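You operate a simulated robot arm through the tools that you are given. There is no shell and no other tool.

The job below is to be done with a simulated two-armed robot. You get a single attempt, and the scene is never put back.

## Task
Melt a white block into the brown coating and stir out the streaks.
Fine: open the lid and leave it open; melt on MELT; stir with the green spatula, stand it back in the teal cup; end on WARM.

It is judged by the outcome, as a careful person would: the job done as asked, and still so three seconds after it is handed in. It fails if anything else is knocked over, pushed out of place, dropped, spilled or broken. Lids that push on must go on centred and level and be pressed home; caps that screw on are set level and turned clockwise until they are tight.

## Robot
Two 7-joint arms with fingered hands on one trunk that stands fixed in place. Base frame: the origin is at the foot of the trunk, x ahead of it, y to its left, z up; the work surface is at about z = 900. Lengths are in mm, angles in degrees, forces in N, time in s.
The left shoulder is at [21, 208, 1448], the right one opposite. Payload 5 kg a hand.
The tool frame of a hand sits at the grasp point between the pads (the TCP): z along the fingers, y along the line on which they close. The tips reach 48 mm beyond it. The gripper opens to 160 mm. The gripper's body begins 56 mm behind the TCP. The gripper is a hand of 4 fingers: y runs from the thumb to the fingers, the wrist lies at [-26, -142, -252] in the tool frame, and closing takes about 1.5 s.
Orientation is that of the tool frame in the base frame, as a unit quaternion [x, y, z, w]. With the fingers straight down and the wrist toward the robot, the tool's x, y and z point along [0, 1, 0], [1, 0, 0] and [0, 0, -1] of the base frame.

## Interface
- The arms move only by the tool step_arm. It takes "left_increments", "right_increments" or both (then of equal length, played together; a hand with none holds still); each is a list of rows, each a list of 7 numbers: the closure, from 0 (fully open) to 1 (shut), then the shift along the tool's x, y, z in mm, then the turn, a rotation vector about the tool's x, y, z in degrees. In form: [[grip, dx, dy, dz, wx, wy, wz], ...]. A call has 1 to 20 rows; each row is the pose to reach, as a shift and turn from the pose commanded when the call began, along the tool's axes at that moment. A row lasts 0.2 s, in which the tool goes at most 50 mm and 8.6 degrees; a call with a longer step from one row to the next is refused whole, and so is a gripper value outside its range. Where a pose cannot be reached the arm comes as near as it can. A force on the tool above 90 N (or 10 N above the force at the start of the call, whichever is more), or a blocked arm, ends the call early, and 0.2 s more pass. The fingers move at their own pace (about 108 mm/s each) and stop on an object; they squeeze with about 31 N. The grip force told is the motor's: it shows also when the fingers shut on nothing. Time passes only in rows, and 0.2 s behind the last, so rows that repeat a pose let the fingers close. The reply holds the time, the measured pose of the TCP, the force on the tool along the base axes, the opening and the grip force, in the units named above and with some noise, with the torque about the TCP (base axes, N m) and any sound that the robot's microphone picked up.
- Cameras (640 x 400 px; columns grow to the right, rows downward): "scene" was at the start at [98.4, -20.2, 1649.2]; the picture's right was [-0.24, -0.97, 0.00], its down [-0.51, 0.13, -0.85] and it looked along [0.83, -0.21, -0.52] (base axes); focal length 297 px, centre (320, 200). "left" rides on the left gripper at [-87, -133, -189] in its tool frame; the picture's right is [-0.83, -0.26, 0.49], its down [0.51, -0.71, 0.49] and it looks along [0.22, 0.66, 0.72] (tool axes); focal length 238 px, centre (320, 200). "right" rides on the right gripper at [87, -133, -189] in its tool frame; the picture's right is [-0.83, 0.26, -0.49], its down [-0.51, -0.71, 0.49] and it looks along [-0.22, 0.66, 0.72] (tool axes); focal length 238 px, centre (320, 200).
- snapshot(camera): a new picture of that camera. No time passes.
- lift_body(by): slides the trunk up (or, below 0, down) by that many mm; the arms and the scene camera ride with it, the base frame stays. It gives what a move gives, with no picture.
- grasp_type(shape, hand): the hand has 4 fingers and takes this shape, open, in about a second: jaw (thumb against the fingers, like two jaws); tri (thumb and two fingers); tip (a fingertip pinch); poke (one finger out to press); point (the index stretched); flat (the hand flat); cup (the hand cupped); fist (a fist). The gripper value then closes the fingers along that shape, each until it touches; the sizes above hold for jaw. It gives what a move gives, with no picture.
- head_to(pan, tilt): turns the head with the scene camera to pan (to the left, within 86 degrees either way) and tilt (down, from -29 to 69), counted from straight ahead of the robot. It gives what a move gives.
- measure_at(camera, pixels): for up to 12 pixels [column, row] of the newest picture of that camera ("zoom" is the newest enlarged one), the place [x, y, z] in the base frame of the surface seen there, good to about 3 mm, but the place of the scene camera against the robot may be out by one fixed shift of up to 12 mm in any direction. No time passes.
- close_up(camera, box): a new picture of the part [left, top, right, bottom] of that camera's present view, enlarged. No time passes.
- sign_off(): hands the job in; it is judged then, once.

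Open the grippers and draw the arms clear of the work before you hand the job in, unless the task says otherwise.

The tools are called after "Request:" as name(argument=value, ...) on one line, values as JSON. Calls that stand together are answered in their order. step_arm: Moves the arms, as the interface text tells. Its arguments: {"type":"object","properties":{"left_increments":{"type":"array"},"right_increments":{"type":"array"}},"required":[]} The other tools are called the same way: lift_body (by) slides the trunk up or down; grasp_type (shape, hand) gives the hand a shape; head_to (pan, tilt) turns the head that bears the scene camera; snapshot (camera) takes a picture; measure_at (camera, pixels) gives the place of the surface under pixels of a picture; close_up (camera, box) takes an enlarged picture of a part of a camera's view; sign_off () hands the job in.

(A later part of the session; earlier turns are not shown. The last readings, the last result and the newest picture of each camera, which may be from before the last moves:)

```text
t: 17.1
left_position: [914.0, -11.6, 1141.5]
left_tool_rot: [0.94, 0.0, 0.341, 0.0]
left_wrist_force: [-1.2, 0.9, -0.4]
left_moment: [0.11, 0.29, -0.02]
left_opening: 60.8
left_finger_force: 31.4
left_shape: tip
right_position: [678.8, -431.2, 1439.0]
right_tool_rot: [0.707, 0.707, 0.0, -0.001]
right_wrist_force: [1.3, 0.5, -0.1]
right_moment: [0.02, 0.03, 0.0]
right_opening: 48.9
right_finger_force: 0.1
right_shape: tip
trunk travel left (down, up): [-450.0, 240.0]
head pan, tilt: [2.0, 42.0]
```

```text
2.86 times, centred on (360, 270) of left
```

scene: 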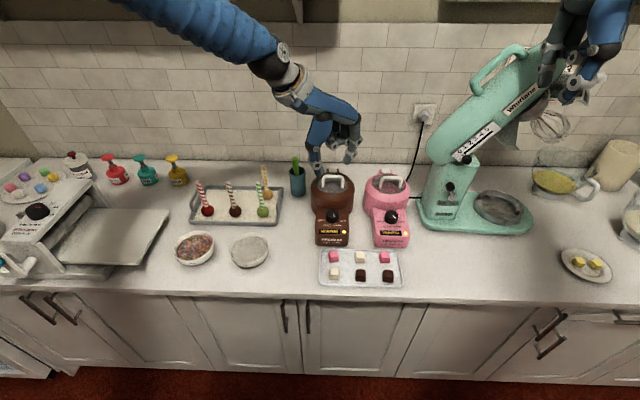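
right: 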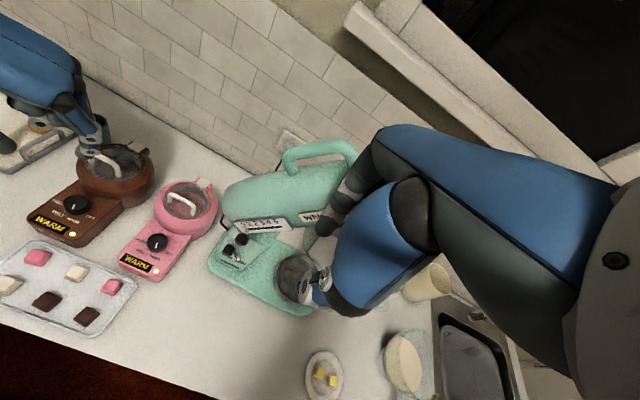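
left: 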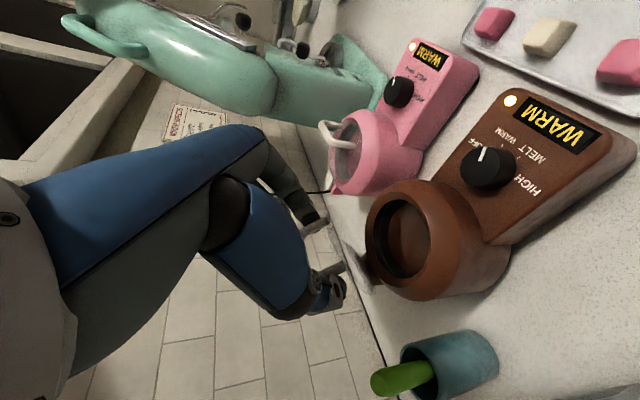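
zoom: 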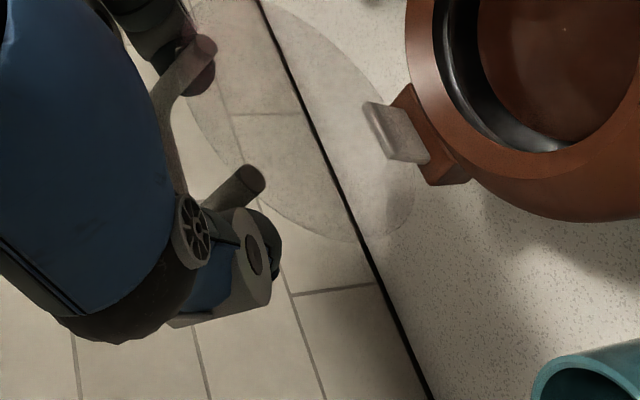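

The lid is at about 75° with low force. I'll carry it past vertical to about 100°, feeling for the stop.

Request:
step_arm(left_increments=[[0.75, 6.6, 0, 6.3, 0, 0, 0], [0.75, 12.6, 0, 13.2, 0, 0, 0], [0.75, 18.0, 0, 20.4, 0, 0, 0], [0.75, 22.7, 0, 28.2, 0, 0, 0], [0.75, 26.8, 0, 36.3, 0, 0, 0]])

Request:
close_up(camera="right", box=[60, 60, 220, 170])

Request:
close_up(camera="left", box=[260, 180, 480, 330])

```text
t: 18.3
left_position: [958.5, -11.1, 1129.4]
left_tool_rot: [0.941, -0.001, 0.339, 0.001]
left_wrist_force: [-5.5, 0.1, 0.0]
left_moment: [0.13, 0.48, -0.11]
left_opening: 59.9
left_finger_force: 31.4
left_shape: tip
right_position: [679.4, -431.4, 1438.0]
right_tool_rot: [0.707, 0.707, 0.001, 0.0]
right_wrist_force: [-0.1, -1.5, -0.4]
right_moment: [0.01, 0.0, 0.0]
right_opening: 49.1
right_finger_force: 0.0
right_shape: tip
trunk travel left (down, up): [-450.0, 240.0]
head pan, tilt: [2.0, 42.0]
```

```text
3.64 times, centred on (140, 115) of right
```

zoom: 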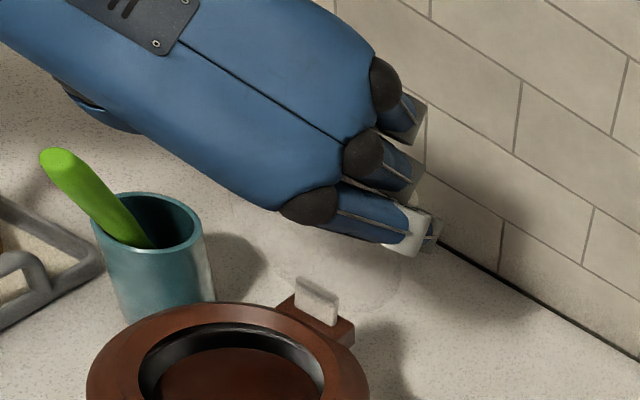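

```text
2.67 times, centred on (370, 255) of left
```

zoom: 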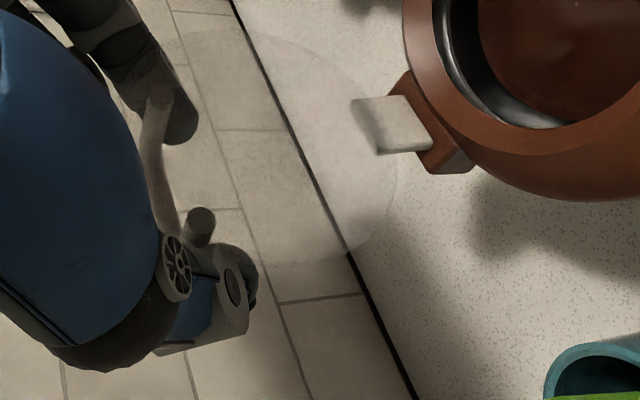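

The lid is past vertical. I'll ease on toward its stop.

Request:
step_arm(left_increments=[[0.75, 1.7, 0, 4.2, 0, 0, 0], [0.75, 3.2, 0, 8.5, 0, 0, 0], [0.75, 4.6, 0, 12.8, 0, 0, 0], [0.75, 5.8, 0, 17.2, 0, 0, 0]])

Request:
close_up(camera="right", box=[60, 60, 220, 170])

Request:
snapshot(camera="scene")

```text
t: 19.3
left_position: [972.5, -11.2, 1123.9]
left_tool_rot: [0.94, 0.001, 0.342, 0.001]
left_wrist_force: [-12.7, -0.6, 1.7]
left_moment: [0.11, 1.4, -0.26]
left_opening: 60.8
left_finger_force: 30.6
left_shape: tip
right_position: [677.3, -432.6, 1438.5]
right_tool_rot: [0.707, 0.708, 0.0, 0.0]
right_wrist_force: [0.2, -0.5, 0.8]
right_moment: [0.0, -0.02, 0.0]
right_opening: 48.8
right_finger_force: 0.1
right_shape: tip
trunk travel left (down, up): [-450.0, 240.0]
head pan, tilt: [2.0, 42.0]
```

```text
3.64 times, centred on (140, 115) of right
```

zoom: 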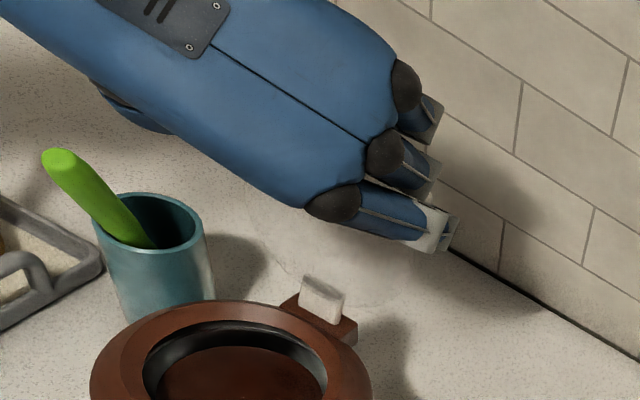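

```text
taken
```

scene: 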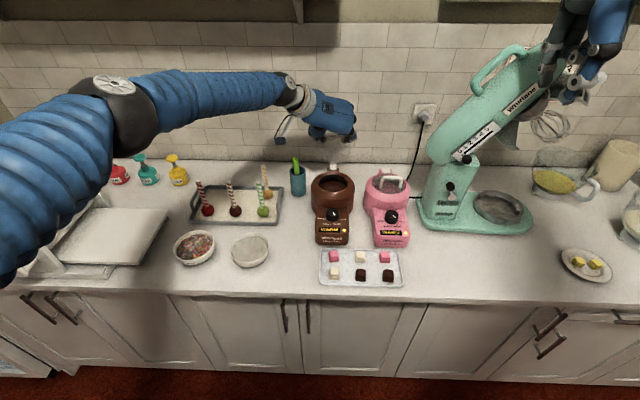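

There's 13 N of resistance, so the lid is at or near its stop at about 108°. I'll back off slightly and open the fingers.

Request:
step_arm(left_increments=[[0.75, -0.5, 0, -2.5, 0, 0, 0], [0.7, -0.5, 0, -2.5, 0, 0, 0], [0.6, -0.5, 0, -2.5, 0, 0, 0], [0.5, -0.5, 0, -2.5, 0, 0, 0], [0.4, -0.5, 0, -2.5, 0, 0, 0], [0.35, -0.5, 0, -2.5, 0, 0, 0], [0.35, -0.5, 0, -2.5, 0, 0, 0]])

Request:
close_up(camera="right", box=[60, 60, 220, 170])

Request:
close_up(camera="left", box=[260, 180, 480, 330])

```text
t: 20.9
left_position: [971.5, -11.2, 1125.2]
left_tool_rot: [0.939, 0.001, 0.343, 0.0]
left_wrist_force: [3.6, 2.0, 12.3]
left_moment: [-0.08, 0.11, 0.03]
left_opening: 103.5
left_finger_force: 0.1
left_shape: tip
right_position: [677.7, -430.6, 1438.4]
right_tool_rot: [0.707, 0.708, 0.0, 0.0]
right_wrist_force: [1.0, 0.0, -0.1]
right_moment: [-0.01, 0.02, -0.02]
right_opening: 48.8
right_finger_force: 0.1
right_shape: tip
trunk travel left (down, up): [-450.0, 240.0]
head pan, tilt: [2.0, 42.0]
```

```text
3.64 times, centred on (140, 115) of right
```

zoom: 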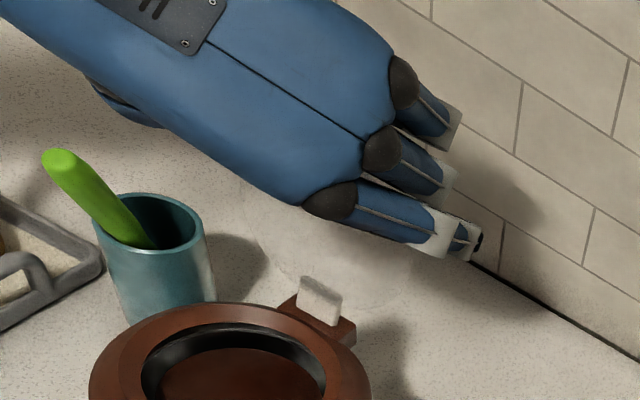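

```text
2.67 times, centred on (370, 255) of left
```

zoom: 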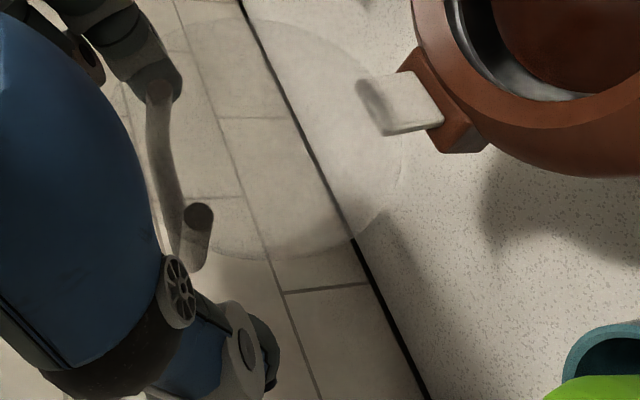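

Request:
step_arm(left_increments=[[0.35, 0, 0, 0, 0, 0, 0], [0.35, 0, 0, 0, 0, 0, 0]])

Request:
close_up(camera="right", box=[90, 70, 190, 140])

```text
t: 21.5
left_position: [971.6, -12.0, 1126.0]
left_tool_rot: [0.939, 0.0, 0.343, -0.001]
left_wrist_force: [5.4, 1.9, 16.8]
left_moment: [-0.07, 0.17, 0.0]
left_opening: 103.2
left_finger_force: 0.1
left_shape: tip
right_position: [677.7, -431.2, 1439.8]
right_tool_rot: [0.707, 0.707, 0.0, 0.0]
right_wrist_force: [0.7, -0.1, -0.1]
right_moment: [0.01, -0.02, -0.02]
right_opening: 48.7
right_finger_force: 0.0
right_shape: tip
trunk travel left (down, up): [-450.0, 240.0]
head pan, tilt: [2.0, 42.0]
```

```text
5.71 times, centred on (140, 105) of right
```

zoom: 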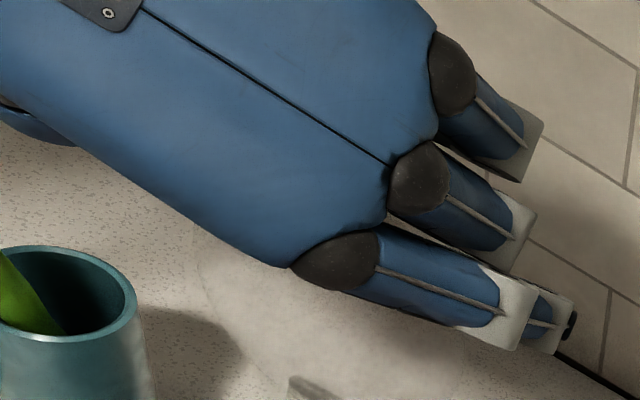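

A steady 17 N upward force means the lid's top edge is touching the underside of the hand. I'll retract straight up, then back toward the robot.

Request:
step_arm(left_increments=[[0.35, 3.2, 0, -3.8, 0, 0, 0], [0.35, 9.6, 0, -11.5, 0, 0, 0], [0.35, 19.3, 0, -23, 0, 0, 0], [0.35, 32, 0, -38, 0, 0, 0], [0.35, 51, 0, -61, 0, 0, 0], [0.35, 70.7, 0, -84.3, 0, 0, 0]])

Request:
close_up(camera="right", box=[60, 60, 220, 170])

Request:
snapshot(camera="left")

```text
t: 22.9
left_position: [969.5, -10.9, 1234.3]
left_tool_rot: [0.94, 0.0, 0.34, 0.0]
left_wrist_force: [-0.5, 0.3, -1.6]
left_moment: [-0.02, -0.21, 0.02]
left_opening: 103.3
left_finger_force: 0.0
left_shape: tip
right_position: [678.1, -430.9, 1438.8]
right_tool_rot: [0.707, 0.707, 0.0, 0.0]
right_wrist_force: [-0.2, -0.1, -0.2]
right_moment: [-0.03, -0.04, -0.01]
right_opening: 48.8
right_finger_force: 0.1
right_shape: tip
trunk travel left (down, up): [-450.0, 240.0]
head pan, tilt: [2.0, 42.0]
```

```text
3.64 times, centred on (140, 115) of right
```

zoom: 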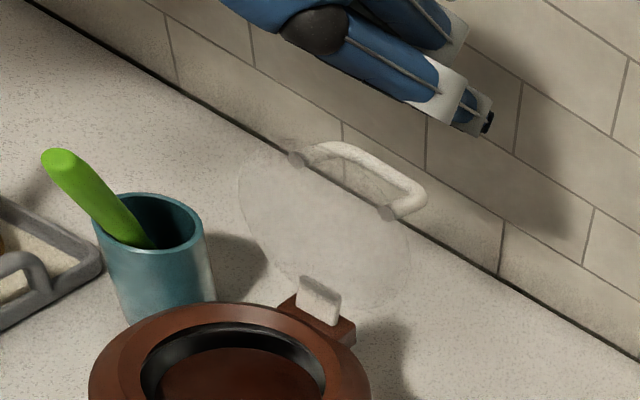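

```text
taken
```

left: 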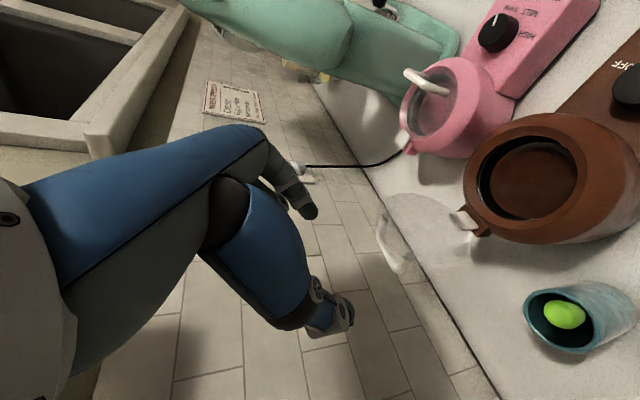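

The lid stands open on its own. I'll measure its position, the rim and the coating so I can keep clear.

Request:
measure_at(camera="zoom", pixels=[[300, 160], [320, 150], [410, 205], [380, 213], [318, 300], [230, 385], [150, 365], [235, 330], [320, 360], [62, 155], [145, 240], [100, 360]])

Request:
measure_at(camera="left", pixels=[[525, 180], [520, 210], [500, 170], [575, 175], [480, 175], [580, 150], [465, 220], [395, 235], [565, 312], [530, 310], [590, 300], [560, 350]])

```text
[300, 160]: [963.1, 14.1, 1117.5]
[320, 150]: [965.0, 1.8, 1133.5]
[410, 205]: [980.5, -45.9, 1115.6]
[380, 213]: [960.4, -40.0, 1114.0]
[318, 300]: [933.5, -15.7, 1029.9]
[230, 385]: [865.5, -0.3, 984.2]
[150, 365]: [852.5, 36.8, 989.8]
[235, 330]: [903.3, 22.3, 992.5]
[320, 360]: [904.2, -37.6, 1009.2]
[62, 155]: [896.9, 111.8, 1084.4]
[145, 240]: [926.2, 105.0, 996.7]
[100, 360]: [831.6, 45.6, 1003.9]
```

```text
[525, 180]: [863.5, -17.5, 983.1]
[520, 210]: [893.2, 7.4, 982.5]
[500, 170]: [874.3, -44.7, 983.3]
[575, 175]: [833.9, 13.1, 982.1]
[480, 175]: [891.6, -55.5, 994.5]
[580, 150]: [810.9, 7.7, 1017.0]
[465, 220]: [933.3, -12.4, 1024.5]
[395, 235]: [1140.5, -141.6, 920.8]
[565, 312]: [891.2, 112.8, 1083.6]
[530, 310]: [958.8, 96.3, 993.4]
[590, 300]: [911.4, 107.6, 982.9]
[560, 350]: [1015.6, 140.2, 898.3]
```

The lid top is at (965, 2, 1134), the coating surface is at z≈983 and the pot centre is near (860,-14). Next I'll bring the hand back, level it to point down, and hover above the white block near (634,-89).

Request:
step_arm(left_increments=[[0.35, -29.5, 7.8, -16.9, 0, 0, 0], [0.35, -59, 15.6, -33.9, 0, -4, 0], [0.4, -88.6, 23.4, -50.8, 0, -9, 0], [0.45, -118, 31.2, -67.8, 0, -14, 0], [0.5, -147.6, 39, -84.7, 0, -19, 0], [0.55, -177, 46.8, -101.6, 0, -24, 0], [0.6, -206.6, 54.6, -118.6, 0, -29, 0], [0.65, -236, 62.4, -135.5, 0, -34, 0], [0.69, -265.7, 70.2, -152.5, 0, -38, 0], [0.69, -295.2, 78, -169.4, 0, -40, 0]])

Request:
snapshot(camera="left")

Request:
snapshot(camera="scene")

```text
t: 25.1
left_position: [635.5, -90.8, 1175.4]
left_tool_rot: [1.0, 0.0, 0.0, 0.0]
left_wrist_force: [0.3, -0.8, 0.4]
left_moment: [0.01, 0.0, 0.01]
left_opening: 50.5
left_finger_force: 0.0
left_shape: tip
right_position: [678.0, -430.3, 1438.7]
right_tool_rot: [0.708, 0.707, 0.0, 0.0]
right_wrist_force: [-0.1, 1.0, 0.1]
right_moment: [0.04, -0.02, 0.0]
right_opening: 48.8
right_finger_force: 0.0
right_shape: tip
trunk travel left (down, up): [-450.0, 240.0]
head pan, tilt: [2.0, 42.0]
```

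```text
taken
```

left: 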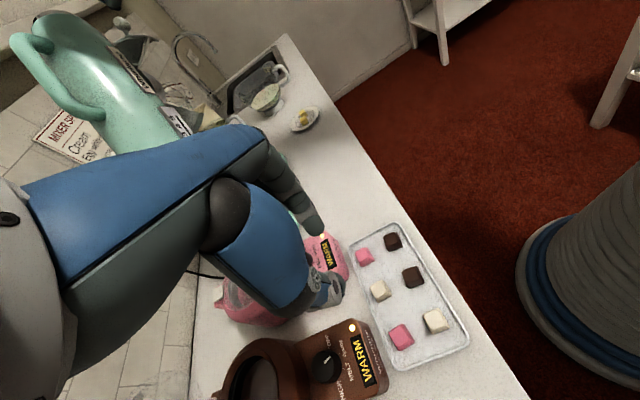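

```text
taken
```

scene: 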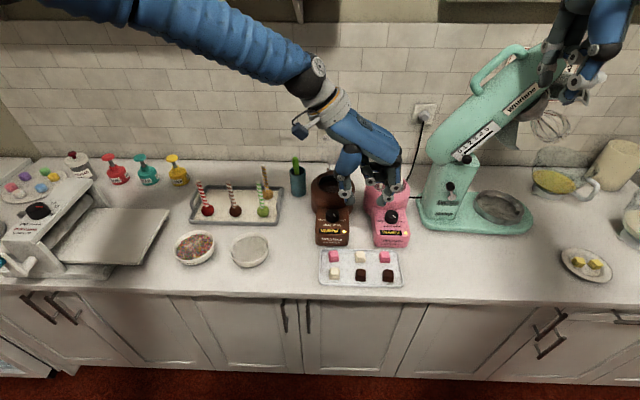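

I'll zoom with the left camera on the tray and measure the white block's faces precisely.

Request:
close_up(camera="left", box=[340, 220, 480, 370])

Request:
close_up(camera="scene", box=[310, 240, 414, 305])

```text
2.67 times, centred on (410, 295) of left
```

zoom: 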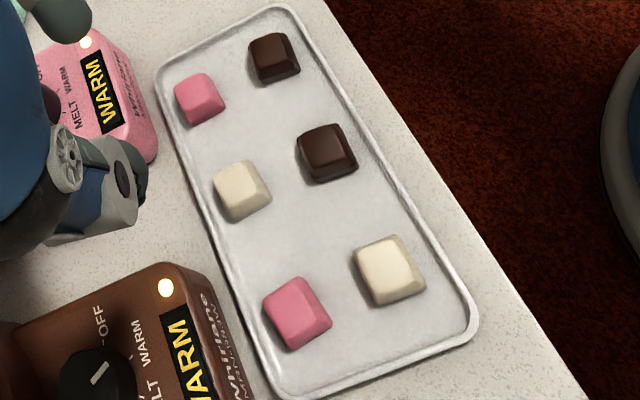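

```text
6.15 times, centred on (362, 272) of scene
```

zoom: 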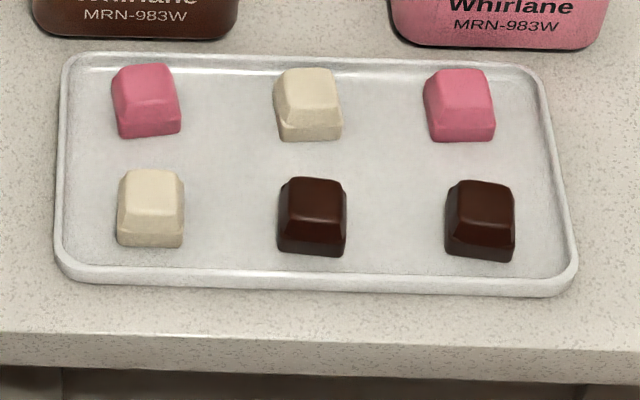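

Request:
measure_at(camera="left", pixels=[[380, 288], [373, 285], [384, 282], [388, 292], [378, 298], [383, 299], [400, 300], [433, 318], [400, 335], [410, 275], [366, 256], [391, 240]])

Request:
measure_at(camera="zoom", pixels=[[307, 85], [288, 75], [330, 75], [280, 115], [338, 115], [308, 132], [308, 110], [60, 200], [300, 55], [555, 200], [310, 285], [230, 180]])

```text
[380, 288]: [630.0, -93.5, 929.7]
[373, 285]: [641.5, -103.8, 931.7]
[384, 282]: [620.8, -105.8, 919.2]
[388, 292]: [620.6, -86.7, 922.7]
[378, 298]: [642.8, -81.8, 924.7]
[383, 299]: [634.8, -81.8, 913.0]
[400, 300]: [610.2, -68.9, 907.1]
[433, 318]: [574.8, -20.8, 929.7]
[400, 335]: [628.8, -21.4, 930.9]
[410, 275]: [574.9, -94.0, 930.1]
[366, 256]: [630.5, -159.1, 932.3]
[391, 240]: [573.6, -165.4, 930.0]
```

```text
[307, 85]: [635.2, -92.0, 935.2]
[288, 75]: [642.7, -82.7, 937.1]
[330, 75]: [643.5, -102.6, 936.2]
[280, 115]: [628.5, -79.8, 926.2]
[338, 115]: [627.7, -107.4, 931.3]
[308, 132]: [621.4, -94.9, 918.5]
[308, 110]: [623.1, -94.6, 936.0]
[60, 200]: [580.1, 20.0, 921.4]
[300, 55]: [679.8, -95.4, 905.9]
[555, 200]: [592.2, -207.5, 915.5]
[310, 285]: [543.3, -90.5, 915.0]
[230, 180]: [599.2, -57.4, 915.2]
```

Block B is centred at about (634,-93.5), 28 mm wide, top z=930 and tray floor 907. I'll lower over it to z≈1000 first.

Request:
step_arm(left_increments=[[0.69, -0.5, 1, 40, 0, 0, 0], [0.69, -1, 2, 80, 0, 0, 0], [0.69, -1.5, 2.7, 120, 0, 0, 0], [0.69, -1.5, 2.7, 160, 0, 0, 0], [0.69, -1.5, 2.7, 180, 0, 0, 0]])

Request:
close_up(camera="left", box=[240, 220, 440, 345])

Request:
close_up(camera="scene", box=[310, 190, 430, 290])

```text
t: 26.3
left_position: [635.0, -92.0, 994.7]
left_tool_rot: [1.0, 0.0, 0.0, 0.0]
left_wrist_force: [0.5, -0.7, 0.5]
left_moment: [-0.02, 0.06, -0.01]
left_opening: 50.2
left_finger_force: 0.1
left_shape: tip
right_position: [679.4, -431.4, 1438.2]
right_tool_rot: [0.707, 0.707, -0.001, 0.001]
right_wrist_force: [0.7, 0.1, -0.1]
right_moment: [-0.02, 0.01, -0.02]
right_opening: 48.7
right_finger_force: 0.0
right_shape: tip
trunk travel left (down, up): [-450.0, 240.0]
head pan, tilt: [2.0, 42.0]
```

```text
3.20 times, centred on (340, 282) of left
```

zoom: 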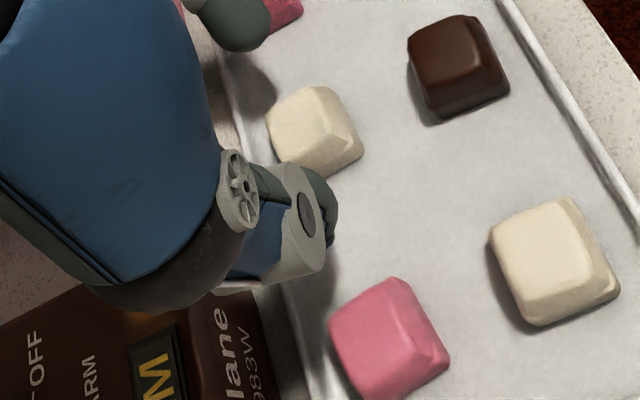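

```text
4.00 times, centred on (370, 240) of scene
```

zoom: 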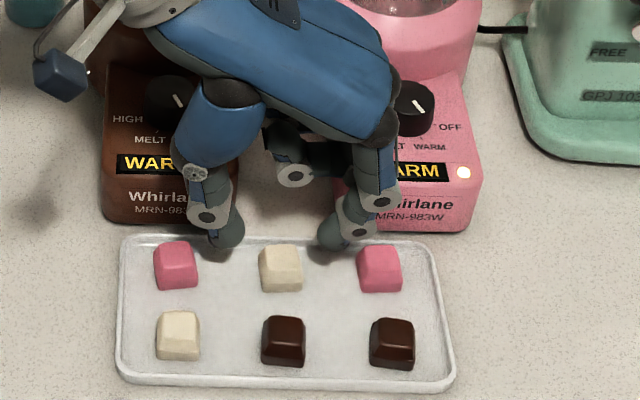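

I need to check clearance between the curled fingers and the pink melter's front-left corner at about (360,225) before going lower.

Request:
measure_at(camera="zoom", pixels=[[295, 183], [290, 150], [325, 178], [340, 185], [224, 245], [330, 245], [370, 225], [465, 225], [440, 150], [205, 215], [380, 200], [196, 222]])

```text
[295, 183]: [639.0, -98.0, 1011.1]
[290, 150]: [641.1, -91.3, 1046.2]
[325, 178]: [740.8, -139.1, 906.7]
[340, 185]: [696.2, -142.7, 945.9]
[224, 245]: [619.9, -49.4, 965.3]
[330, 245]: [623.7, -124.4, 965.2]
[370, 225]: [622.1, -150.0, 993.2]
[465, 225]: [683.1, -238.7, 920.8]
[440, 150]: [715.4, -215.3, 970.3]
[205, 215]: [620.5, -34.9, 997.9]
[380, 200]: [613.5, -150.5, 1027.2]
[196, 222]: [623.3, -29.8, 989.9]
```

Clearance is enough (the curled fingers stay about 8 mm above the TCP level and just outside the pink corner at y=−143). I'll lower to TCP z≈950 and close on the block.

Request:
step_arm(left_increments=[[0.69, 0, 2, 15, 0, 0, 0], [0.69, 0, 2, 30, 0, 0, 0], [0.69, 0, 2, 44.5, 0, 0, 0], [0.69, 0, 2, 44.5, 0, 0, 0]])

Request:
close_up(camera="scene", box=[310, 200, 430, 275])

Request:
close_up(camera="left", box=[240, 220, 440, 345])

```text
t: 27.3
left_position: [638.1, -92.2, 955.8]
left_tool_rot: [1.0, 0.003, 0.003, 0.001]
left_wrist_force: [-2.0, 17.8, 60.7]
left_moment: [3.08, 0.58, -0.04]
left_opening: 42.3
left_finger_force: 30.5
left_shape: tip
right_position: [677.0, -427.3, 1440.6]
right_tool_rot: [0.706, 0.708, -0.001, 0.001]
right_wrist_force: [1.0, 0.9, 0.2]
right_moment: [-0.06, 0.03, 0.0]
right_opening: 49.0
right_finger_force: 0.0
right_shape: tip
trunk travel left (down, up): [-450.0, 240.0]
head pan, tilt: [2.0, 42.0]
```

```text
5.33 times, centred on (370, 238) of scene
```

zoom: 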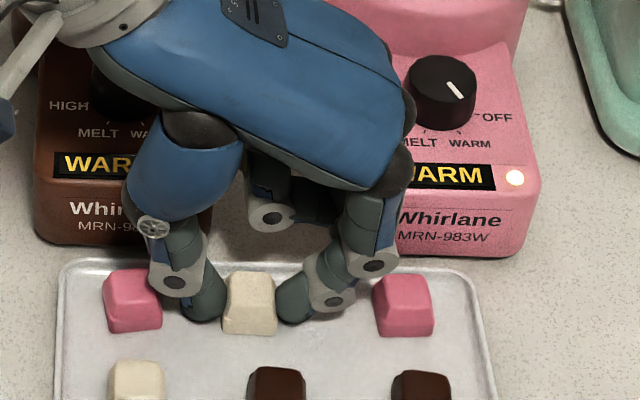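

```text
3.20 times, centred on (340, 282) of left
```

zoom: 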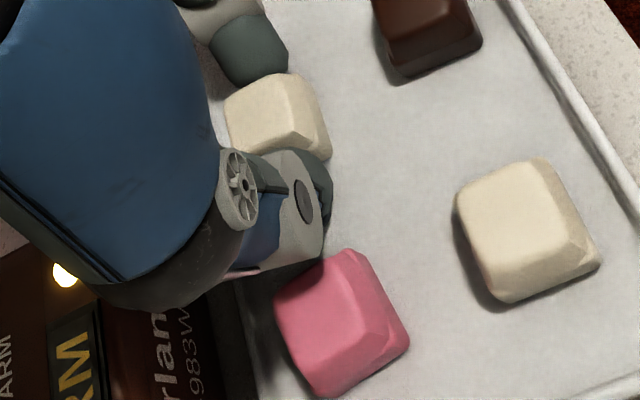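

There's a 61 N upward force with a moment on the thumb side, so the thumb joint is pressing on the left pink block. I'm raising straight up.

Request:
step_arm(left_increments=[[0.69, 0, 0, -10, 0, 0, 0], [0.69, 0, 0, -25, 0, 0, 0], [0.69, 0, 0, -45, 0, 0, 0], [0.69, 0, 0, -60, 0, 0, 0]])

Request:
close_up(camera="scene", box=[310, 190, 430, 290])

Request:
close_up(camera="left", box=[240, 220, 440, 345])

```text
t: 28.3
left_position: [634.0, -94.4, 1008.2]
left_tool_rot: [1.0, -0.001, -0.001, 0.0]
left_wrist_force: [0.3, -0.1, -0.9]
left_moment: [-0.01, -0.01, 0.01]
left_opening: 38.7
left_finger_force: 31.1
left_shape: tip
right_position: [679.2, -431.5, 1439.2]
right_tool_rot: [0.707, 0.708, 0.0, -0.001]
right_wrist_force: [-0.3, -0.2, 0.3]
right_moment: [0.03, 0.02, 0.02]
right_opening: 48.8
right_finger_force: 0.1
right_shape: tip
trunk travel left (down, up): [-450.0, 240.0]
head pan, tilt: [2.0, 42.0]
```

```text
4.00 times, centred on (370, 240) of scene
```

zoom: 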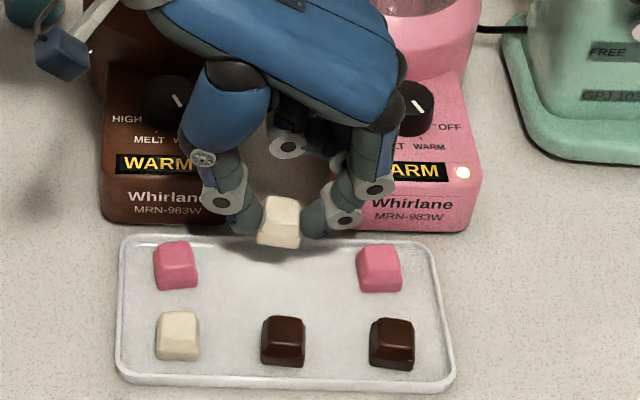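

```text
3.20 times, centred on (340, 282) of left
```

zoom: 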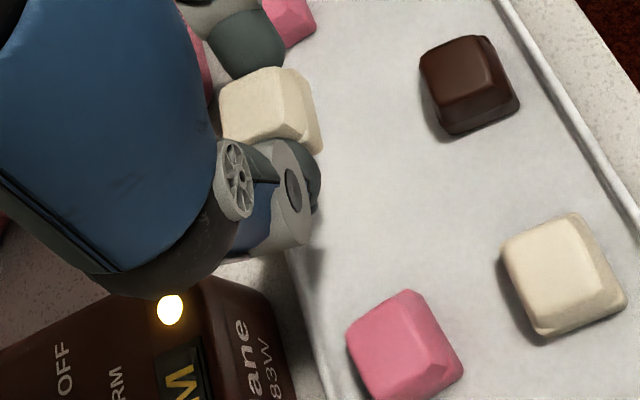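

The block is now between the fingers (31 N) and the other blocks and tray haven't moved. I'll firm up the grip.

Request:
step_arm(left_increments=[[0.8, 0, 0, 0, 0, 0, 0], [0.9, 0, 0, 0, 0, 0, 0], [0.9, 0, 0, 0, 0, 0, 0], [0.9, 0, 0, 0, 0, 0, 0]])

Request:
close_up(camera="scene", box=[310, 190, 430, 290])

Request:
close_up(camera="left", box=[240, 220, 440, 345])

```text
t: 29.3
left_position: [634.8, -95.0, 1009.4]
left_tool_rot: [1.0, 0.001, 0.0, 0.001]
left_wrist_force: [-0.4, 0.2, 0.4]
left_moment: [-0.01, 0.0, 0.03]
left_opening: 29.2
left_finger_force: 30.8
left_shape: tip
right_position: [678.5, -431.6, 1438.9]
right_tool_rot: [0.707, 0.708, 0.001, 0.0]
right_wrist_force: [0.3, 0.0, -0.6]
right_moment: [-0.03, 0.02, 0.0]
right_opening: 48.8
right_finger_force: 0.0
right_shape: tip
trunk travel left (down, up): [-450.0, 240.0]
head pan, tilt: [2.0, 42.0]
```

```text
4.00 times, centred on (370, 240) of scene
```

zoom: 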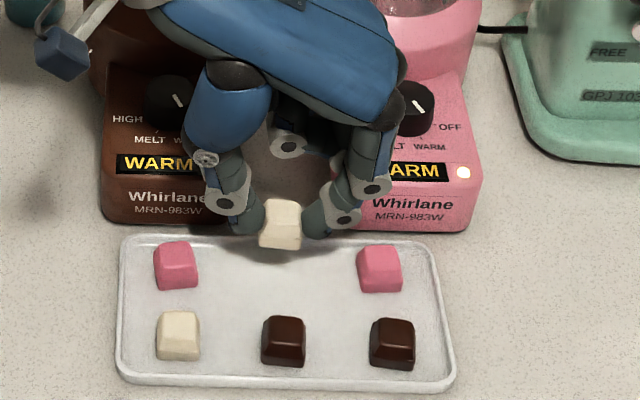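

```text
3.20 times, centred on (340, 282) of left
```

zoom: 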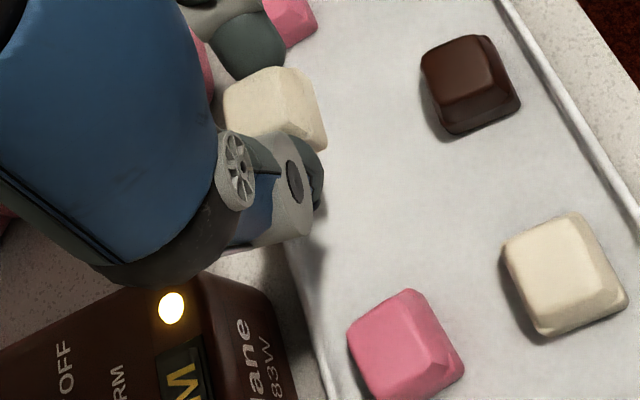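

The block is held firmly at 29 mm opening. I'll measure it against the fingertips, and zoom on the open pot for its rim and opening size.

Request:
measure_at(camera="zoom", pixels=[[280, 210], [280, 245], [265, 225], [297, 225], [245, 235], [315, 235], [225, 200], [345, 215], [290, 148], [280, 232]])

Request:
close_up(camera="scene", box=[290, 150, 386, 210])

```text
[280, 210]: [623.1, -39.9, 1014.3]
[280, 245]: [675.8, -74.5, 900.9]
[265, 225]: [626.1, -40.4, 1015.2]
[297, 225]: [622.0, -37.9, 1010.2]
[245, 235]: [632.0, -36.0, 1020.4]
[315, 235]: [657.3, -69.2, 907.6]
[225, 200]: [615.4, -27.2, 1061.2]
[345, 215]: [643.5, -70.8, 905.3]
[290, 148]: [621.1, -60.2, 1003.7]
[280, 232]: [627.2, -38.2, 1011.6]
```

```text
6.67 times, centred on (338, 180) of scene
```

zoom: 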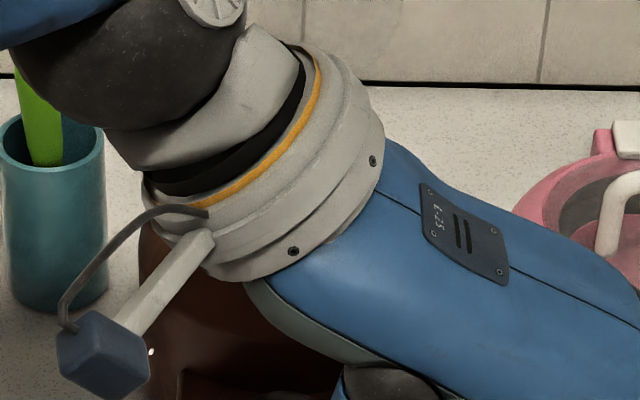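

Those pixels fell on the other zoom, so I'll lift the block clear first and carry it above the pot at a safe height.

Request:
step_arm(left_increments=[[0.9, 0, 0, -34, 0, 0, 0], [0.9, 0, 0, -68, 0, 0, 0], [0.9, 0, 0, -102, 0, 0, 0], [0.9, 0, 0, -136, 0, 0, 0], [0.9, 0, 0, -170, 0, 0, 0], [0.9, 30, -12, -172, 0, 0, 0], [0.9, 61, -23, -172, 0, 0, 0], [0.9, 92, -35, -172, 0, 0, 0], [0.9, 122, -46, -172, 0, 0, 0], [0.9, 153, -58, -172, 0, 0, 0], [0.9, 184, -70, -172, 0, 0, 0], [0.9, 214, -81, -172, 0, 0, 0]])

Request:
close_up(camera="scene", box=[270, 120, 390, 220])

Request:
close_up(camera="right", box=[40, 60, 200, 190])

```text
t: 31.9
left_position: [840.3, -18.5, 1183.2]
left_tool_rot: [1.0, 0.0, 0.0, 0.0]
left_wrist_force: [0.7, -1.1, -0.4]
left_moment: [0.11, 0.01, -0.02]
left_opening: 29.4
left_finger_force: 31.2
left_shape: tip
left hand out of reach, approached as far as the arm can: row 12
right_position: [680.0, -432.7, 1437.3]
right_tool_rot: [0.707, 0.707, -0.001, -0.001]
right_wrist_force: [-0.1, 0.5, -1.0]
right_moment: [0.02, 0.05, 0.02]
right_opening: 48.5
right_finger_force: 0.1
right_shape: tip
trunk travel left (down, up): [-450.0, 240.0]
head pan, tilt: [2.0, 42.0]
```

```text
4.00 times, centred on (330, 170) of scene
```

zoom: 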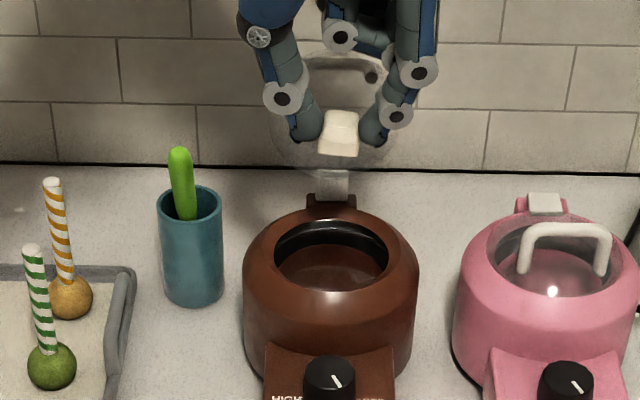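

```text
3.08 times, centred on (120, 125) of right
```

zoom: 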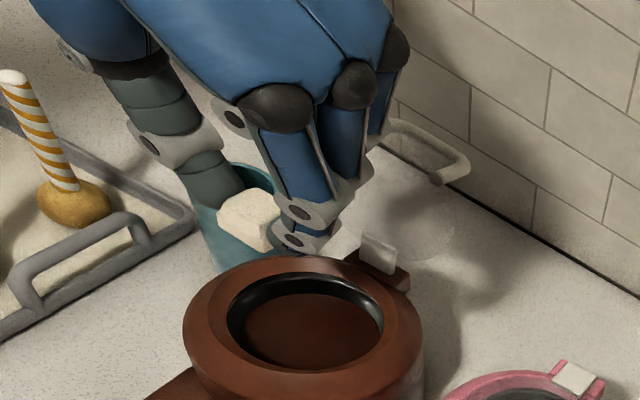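

The block hangs over the pot, but at this yaw the arm is at its reach limit. I'll yaw 50° so the wrist comes toward the robot, keeping the height.

Request:
step_arm(left_increments=[[0.9, 0, 0, 0, 0, 0, -7.2], [0.9, 0, 0, 0, 0, 0, -14.4], [0.9, 0, 0, 0, 0, 0, -21.6], [0.9, 0, 0, 0, 0, 0, -28.8], [0.9, 0, 0, 0, 0, 0, -36], [0.9, 0, 0, 0, 0, 0, -43.2], [0.9, 0, 0, 0, 0, 0, -50], [0.9, 0, 0, 0, 0, 0, -50]])

Request:
close_up(camera="scene", box=[270, 120, 390, 220])

Request:
close_up(camera="right", box=[40, 60, 200, 190])

```text
t: 33.7
left_position: [838.3, -16.1, 1181.4]
left_tool_rot: [0.906, 0.423, 0.001, 0.0]
left_wrist_force: [-0.7, -0.5, -0.1]
left_moment: [-0.02, 0.0, 0.0]
left_opening: 29.1
left_finger_force: 31.0
left_shape: tip
right_position: [678.9, -430.3, 1438.2]
right_tool_rot: [0.707, 0.707, -0.001, 0.0]
right_wrist_force: [-0.1, 1.0, -0.2]
right_moment: [0.0, 0.04, 0.02]
right_opening: 48.6
right_finger_force: 0.0
right_shape: tip
trunk travel left (down, up): [-450.0, 240.0]
head pan, tilt: [2.0, 42.0]
```

```text
4.00 times, centred on (330, 170) of scene
```

zoom: 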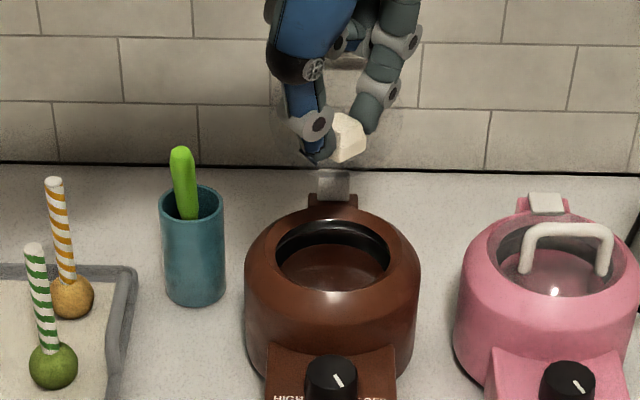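

```text
3.08 times, centred on (120, 125) of right
```

zoom: 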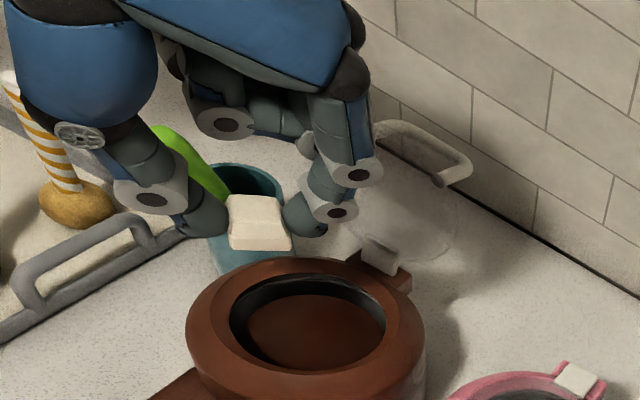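

Request:
measure_at(camera="zoom", pixels=[[258, 215], [260, 247], [300, 232], [335, 210], [355, 175], [150, 200], [190, 235], [225, 125], [232, 315], [384, 325], [310, 277], [290, 368]])

Request:
close_up(camera="scene", box=[304, 165, 368, 205])

```text
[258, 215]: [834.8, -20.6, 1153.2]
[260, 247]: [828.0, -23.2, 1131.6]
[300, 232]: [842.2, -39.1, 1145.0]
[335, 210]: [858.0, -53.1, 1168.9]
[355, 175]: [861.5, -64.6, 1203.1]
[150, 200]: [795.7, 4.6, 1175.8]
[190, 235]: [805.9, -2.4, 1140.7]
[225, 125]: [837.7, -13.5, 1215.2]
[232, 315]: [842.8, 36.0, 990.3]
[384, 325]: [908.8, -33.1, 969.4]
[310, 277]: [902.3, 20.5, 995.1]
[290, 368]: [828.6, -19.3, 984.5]
```

```text
10.00 times, centred on (336, 185) of scene
```

zoom: 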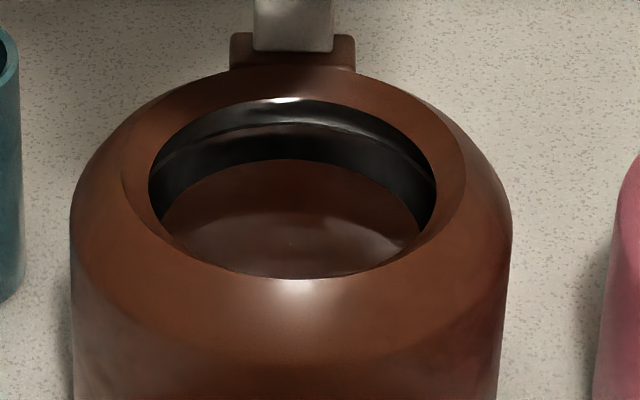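

Request:
measure_at(camera="zoom", pixels=[[145, 190], [440, 190], [293, 92], [292, 288], [122, 180], [465, 180], [293, 78], [290, 300], [75, 210], [508, 210], [292, 210], [292, 135]])

```text
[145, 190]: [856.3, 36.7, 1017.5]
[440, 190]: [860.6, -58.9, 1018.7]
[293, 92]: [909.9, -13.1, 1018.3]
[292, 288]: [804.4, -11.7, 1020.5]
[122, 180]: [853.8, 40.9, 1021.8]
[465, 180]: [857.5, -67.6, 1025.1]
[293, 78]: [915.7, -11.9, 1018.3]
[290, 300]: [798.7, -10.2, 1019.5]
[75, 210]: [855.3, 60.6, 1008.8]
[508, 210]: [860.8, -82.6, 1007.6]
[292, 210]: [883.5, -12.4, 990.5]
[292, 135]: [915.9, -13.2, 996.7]
```

The opening is centred at (857,-11.5) with radius about 50, rim z≈1012 and coating at 983. The block's bottom is 50 mm below the TCP. I'll centre over the opening and lower to TCP z≈1060 first.

Request:
step_arm(left_increments=[[0.9, 5, 2.8, 25, 0, 0, 0], [0.9, 10, 5.6, 55, 0, 0, 0], [0.9, 10, 5.6, 85, 0, 0, 0], [0.9, 10, 5.6, 110, 0, 0, 0], [0.9, 10, 5.6, 121, 0, 0, 0], [0.9, 10, 5.6, 121, 0, 0, 0]])

Request:
close_up(camera="scene", box=[290, 130, 386, 210])

Request:
close_up(camera="right", box=[60, 80, 190, 180])

```text
t: 35.1
left_position: [848.5, -14.5, 1059.2]
left_tool_rot: [0.906, 0.423, 0.0, 0.0]
left_wrist_force: [-0.4, -0.2, 0.4]
left_moment: [0.0, -0.01, 0.02]
left_opening: 29.4
left_finger_force: 30.7
left_shape: tip
right_position: [678.2, -430.7, 1438.6]
right_tool_rot: [0.708, 0.706, 0.0, -0.001]
right_wrist_force: [0.4, -0.5, -0.1]
right_moment: [0.01, 0.01, -0.01]
right_opening: 48.8
right_finger_force: 0.0
right_shape: tip
trunk travel left (down, up): [-450.0, 240.0]
head pan, tilt: [2.0, 42.0]
```

```text
5.00 times, centred on (338, 170) of scene
```

zoom: 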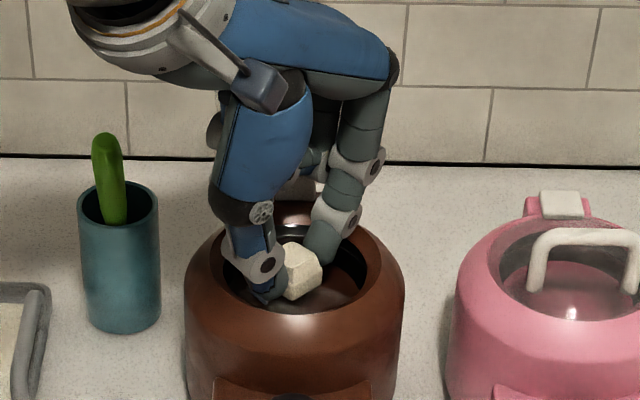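

```text
4.00 times, centred on (125, 130) of right
```

zoom: 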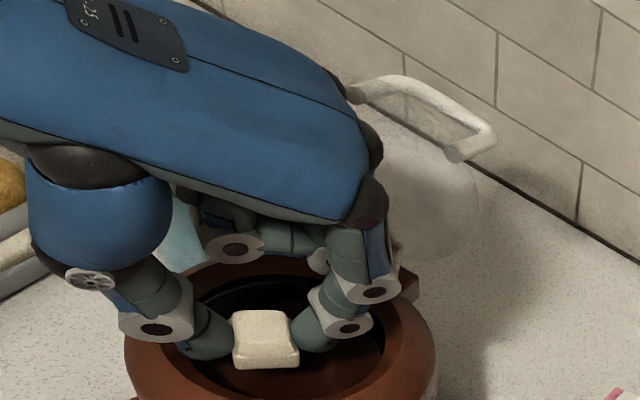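

The block is well over the opening. I'll shift 6 mm toward the robot to keep the knuckles clear of the open lid and lower to just above the coating.

Request:
step_arm(left_increments=[[0.9, -1.2, -3, 4, 0, 0, 0], [0.9, -2.3, -5.9, 9, 0, 0, 0], [0.9, -2.3, -5.9, 14, 0, 0, 0], [0.9, -2.3, -5.9, 19, 0, 0, 0], [0.9, -2.3, -5.9, 23, 0, 0, 0], [0.9, -2.3, -5.9, 23, 0, 0, 0]])

Request:
close_up(camera="scene", box=[300, 150, 380, 200])

Request:
close_up(camera="right", box=[60, 80, 190, 180])

```text
t: 36.5
left_position: [845.3, -10.8, 1038.8]
left_tool_rot: [0.906, 0.423, 0.002, 0.001]
left_wrist_force: [11.3, -5.4, 17.1]
left_moment: [0.19, -0.08, -0.13]
left_opening: 29.2
left_finger_force: 31.2
left_shape: tip
right_position: [679.6, -432.8, 1438.7]
right_tool_rot: [0.707, 0.707, 0.0, 0.0]
right_wrist_force: [-0.8, -0.5, -0.1]
right_moment: [0.04, 0.01, 0.0]
right_opening: 48.7
right_finger_force: 0.1
right_shape: tip
trunk travel left (down, up): [-450.0, 240.0]
head pan, tilt: [2.0, 42.0]
```

```text
8.00 times, centred on (340, 175) of scene
```

zoom: 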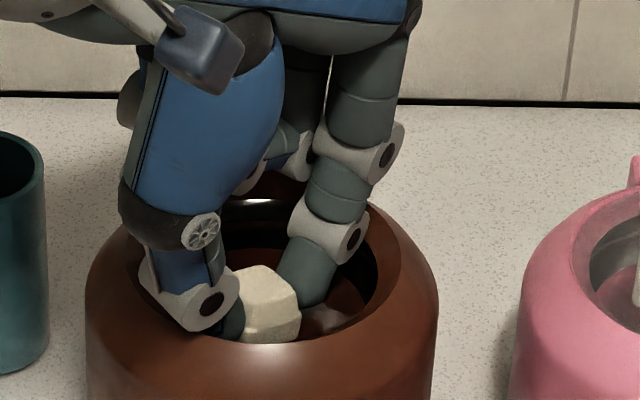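

```text
4.00 times, centred on (125, 130) of right
```

zoom: 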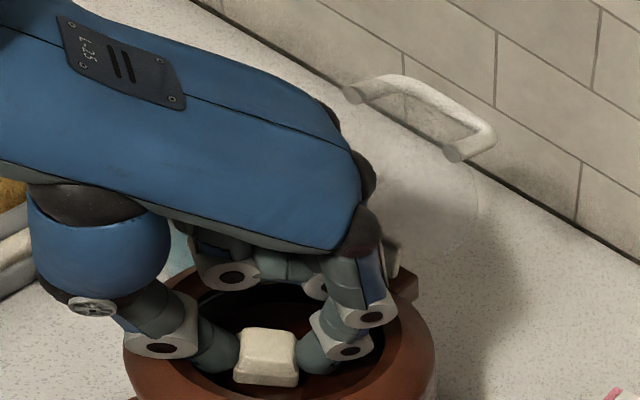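

The 17 N force shows the thumb joint touching the rim on the near side. I'll shift 9 mm toward the index side so it clears, then release with a small opening.

Request:
step_arm(left_increments=[[0.9, 0, 2, -3, 0, 0, 0], [0.9, 0, 6, -4, 0, 0, 0], [0.9, 0, 10, -4, 0, 0, 0], [0.9, 0, 10, -2, 0, 0, 0], [0.9, 0, 10, -2, 0, 0, 0]])

Request:
close_up(camera="scene", box=[300, 150, 380, 200])

Request:
close_up(camera="right", box=[60, 80, 190, 180])

```text
t: 37.7
left_position: [849.3, -16.7, 1038.8]
left_tool_rot: [0.906, 0.423, 0.0, 0.0]
left_wrist_force: [-0.2, 0.2, 0.3]
left_moment: [0.01, 0.04, 0.01]
left_opening: 28.5
left_finger_force: 31.3
left_shape: tip
right_position: [678.4, -431.3, 1438.7]
right_tool_rot: [0.707, 0.707, 0.0, 0.0]
right_wrist_force: [0.0, 0.4, 0.0]
right_moment: [0.03, 0.02, 0.0]
right_opening: 48.8
right_finger_force: 0.1
right_shape: tip
trunk travel left (down, up): [-450.0, 240.0]
head pan, tilt: [2.0, 42.0]
```

```text
8.00 times, centred on (340, 175) of scene
```

zoom: 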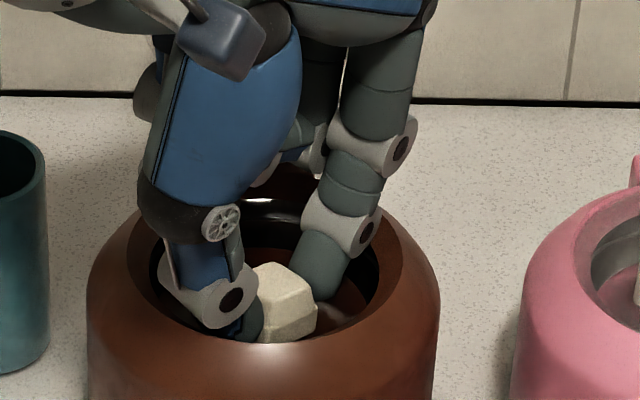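

```text
4.00 times, centred on (125, 130) of right
```

zoom: 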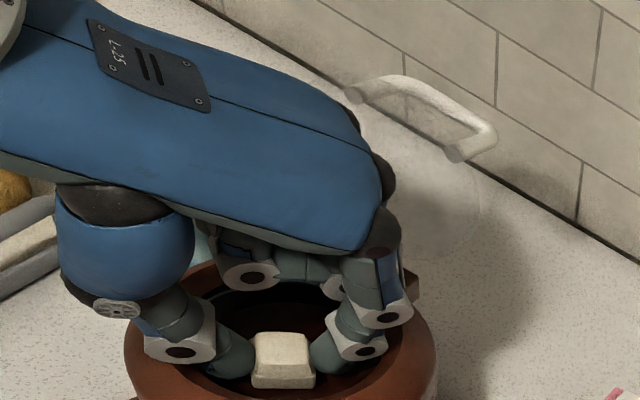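

Forces are zero now. I'll lower 3 mm more and open the fingers gently to let the block down into the coating.

Request:
step_arm(left_increments=[[0.9, 0, 0, 3, 0, 0, 0], [0.83, 0, 0, 3, 0, 0, 0], [0.79, 0, 0, 3, 0, 0, 0], [0.76, 0, 0, 3, 0, 0, 0], [0.74, 0, 0, 3, 0, 0, 0], [0.74, 0, 0, 3, 0, 0, 0]])

Request:
close_up(camera="scene", box=[300, 150, 380, 200])

Request:
close_up(camera="right", box=[60, 80, 190, 180])

```text
t: 39.1
left_position: [851.7, -17.6, 1035.3]
left_tool_rot: [0.907, 0.422, 0.0, 0.001]
left_wrist_force: [6.9, -2.6, -2.3]
left_moment: [-0.19, -0.35, -0.06]
left_opening: 39.7
left_finger_force: 0.0
left_shape: tip
right_position: [679.8, -432.6, 1438.3]
right_tool_rot: [0.707, 0.707, -0.001, 0.0]
right_wrist_force: [0.6, 0.2, 0.3]
right_moment: [0.02, 0.01, 0.01]
right_opening: 48.8
right_finger_force: 0.1
right_shape: tip
trunk travel left (down, up): [-450.0, 240.0]
head pan, tilt: [2.0, 42.0]
```

```text
8.00 times, centred on (340, 175) of scene
```

zoom: 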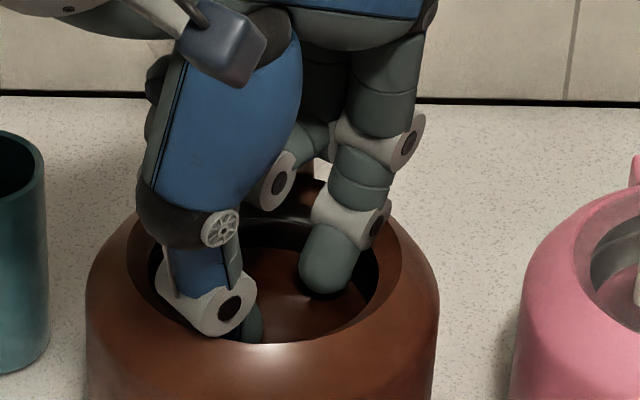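

```text
4.00 times, centred on (125, 130) of right
```

zoom: 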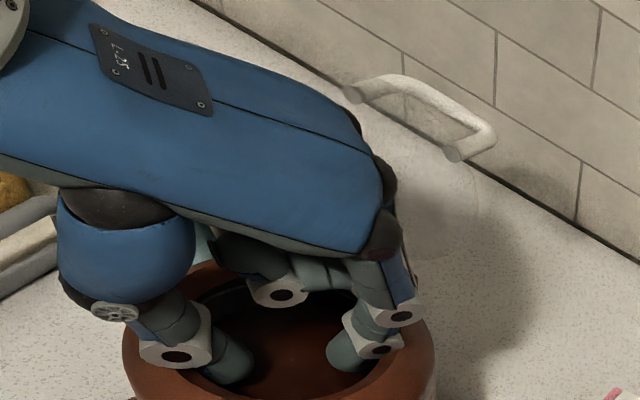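

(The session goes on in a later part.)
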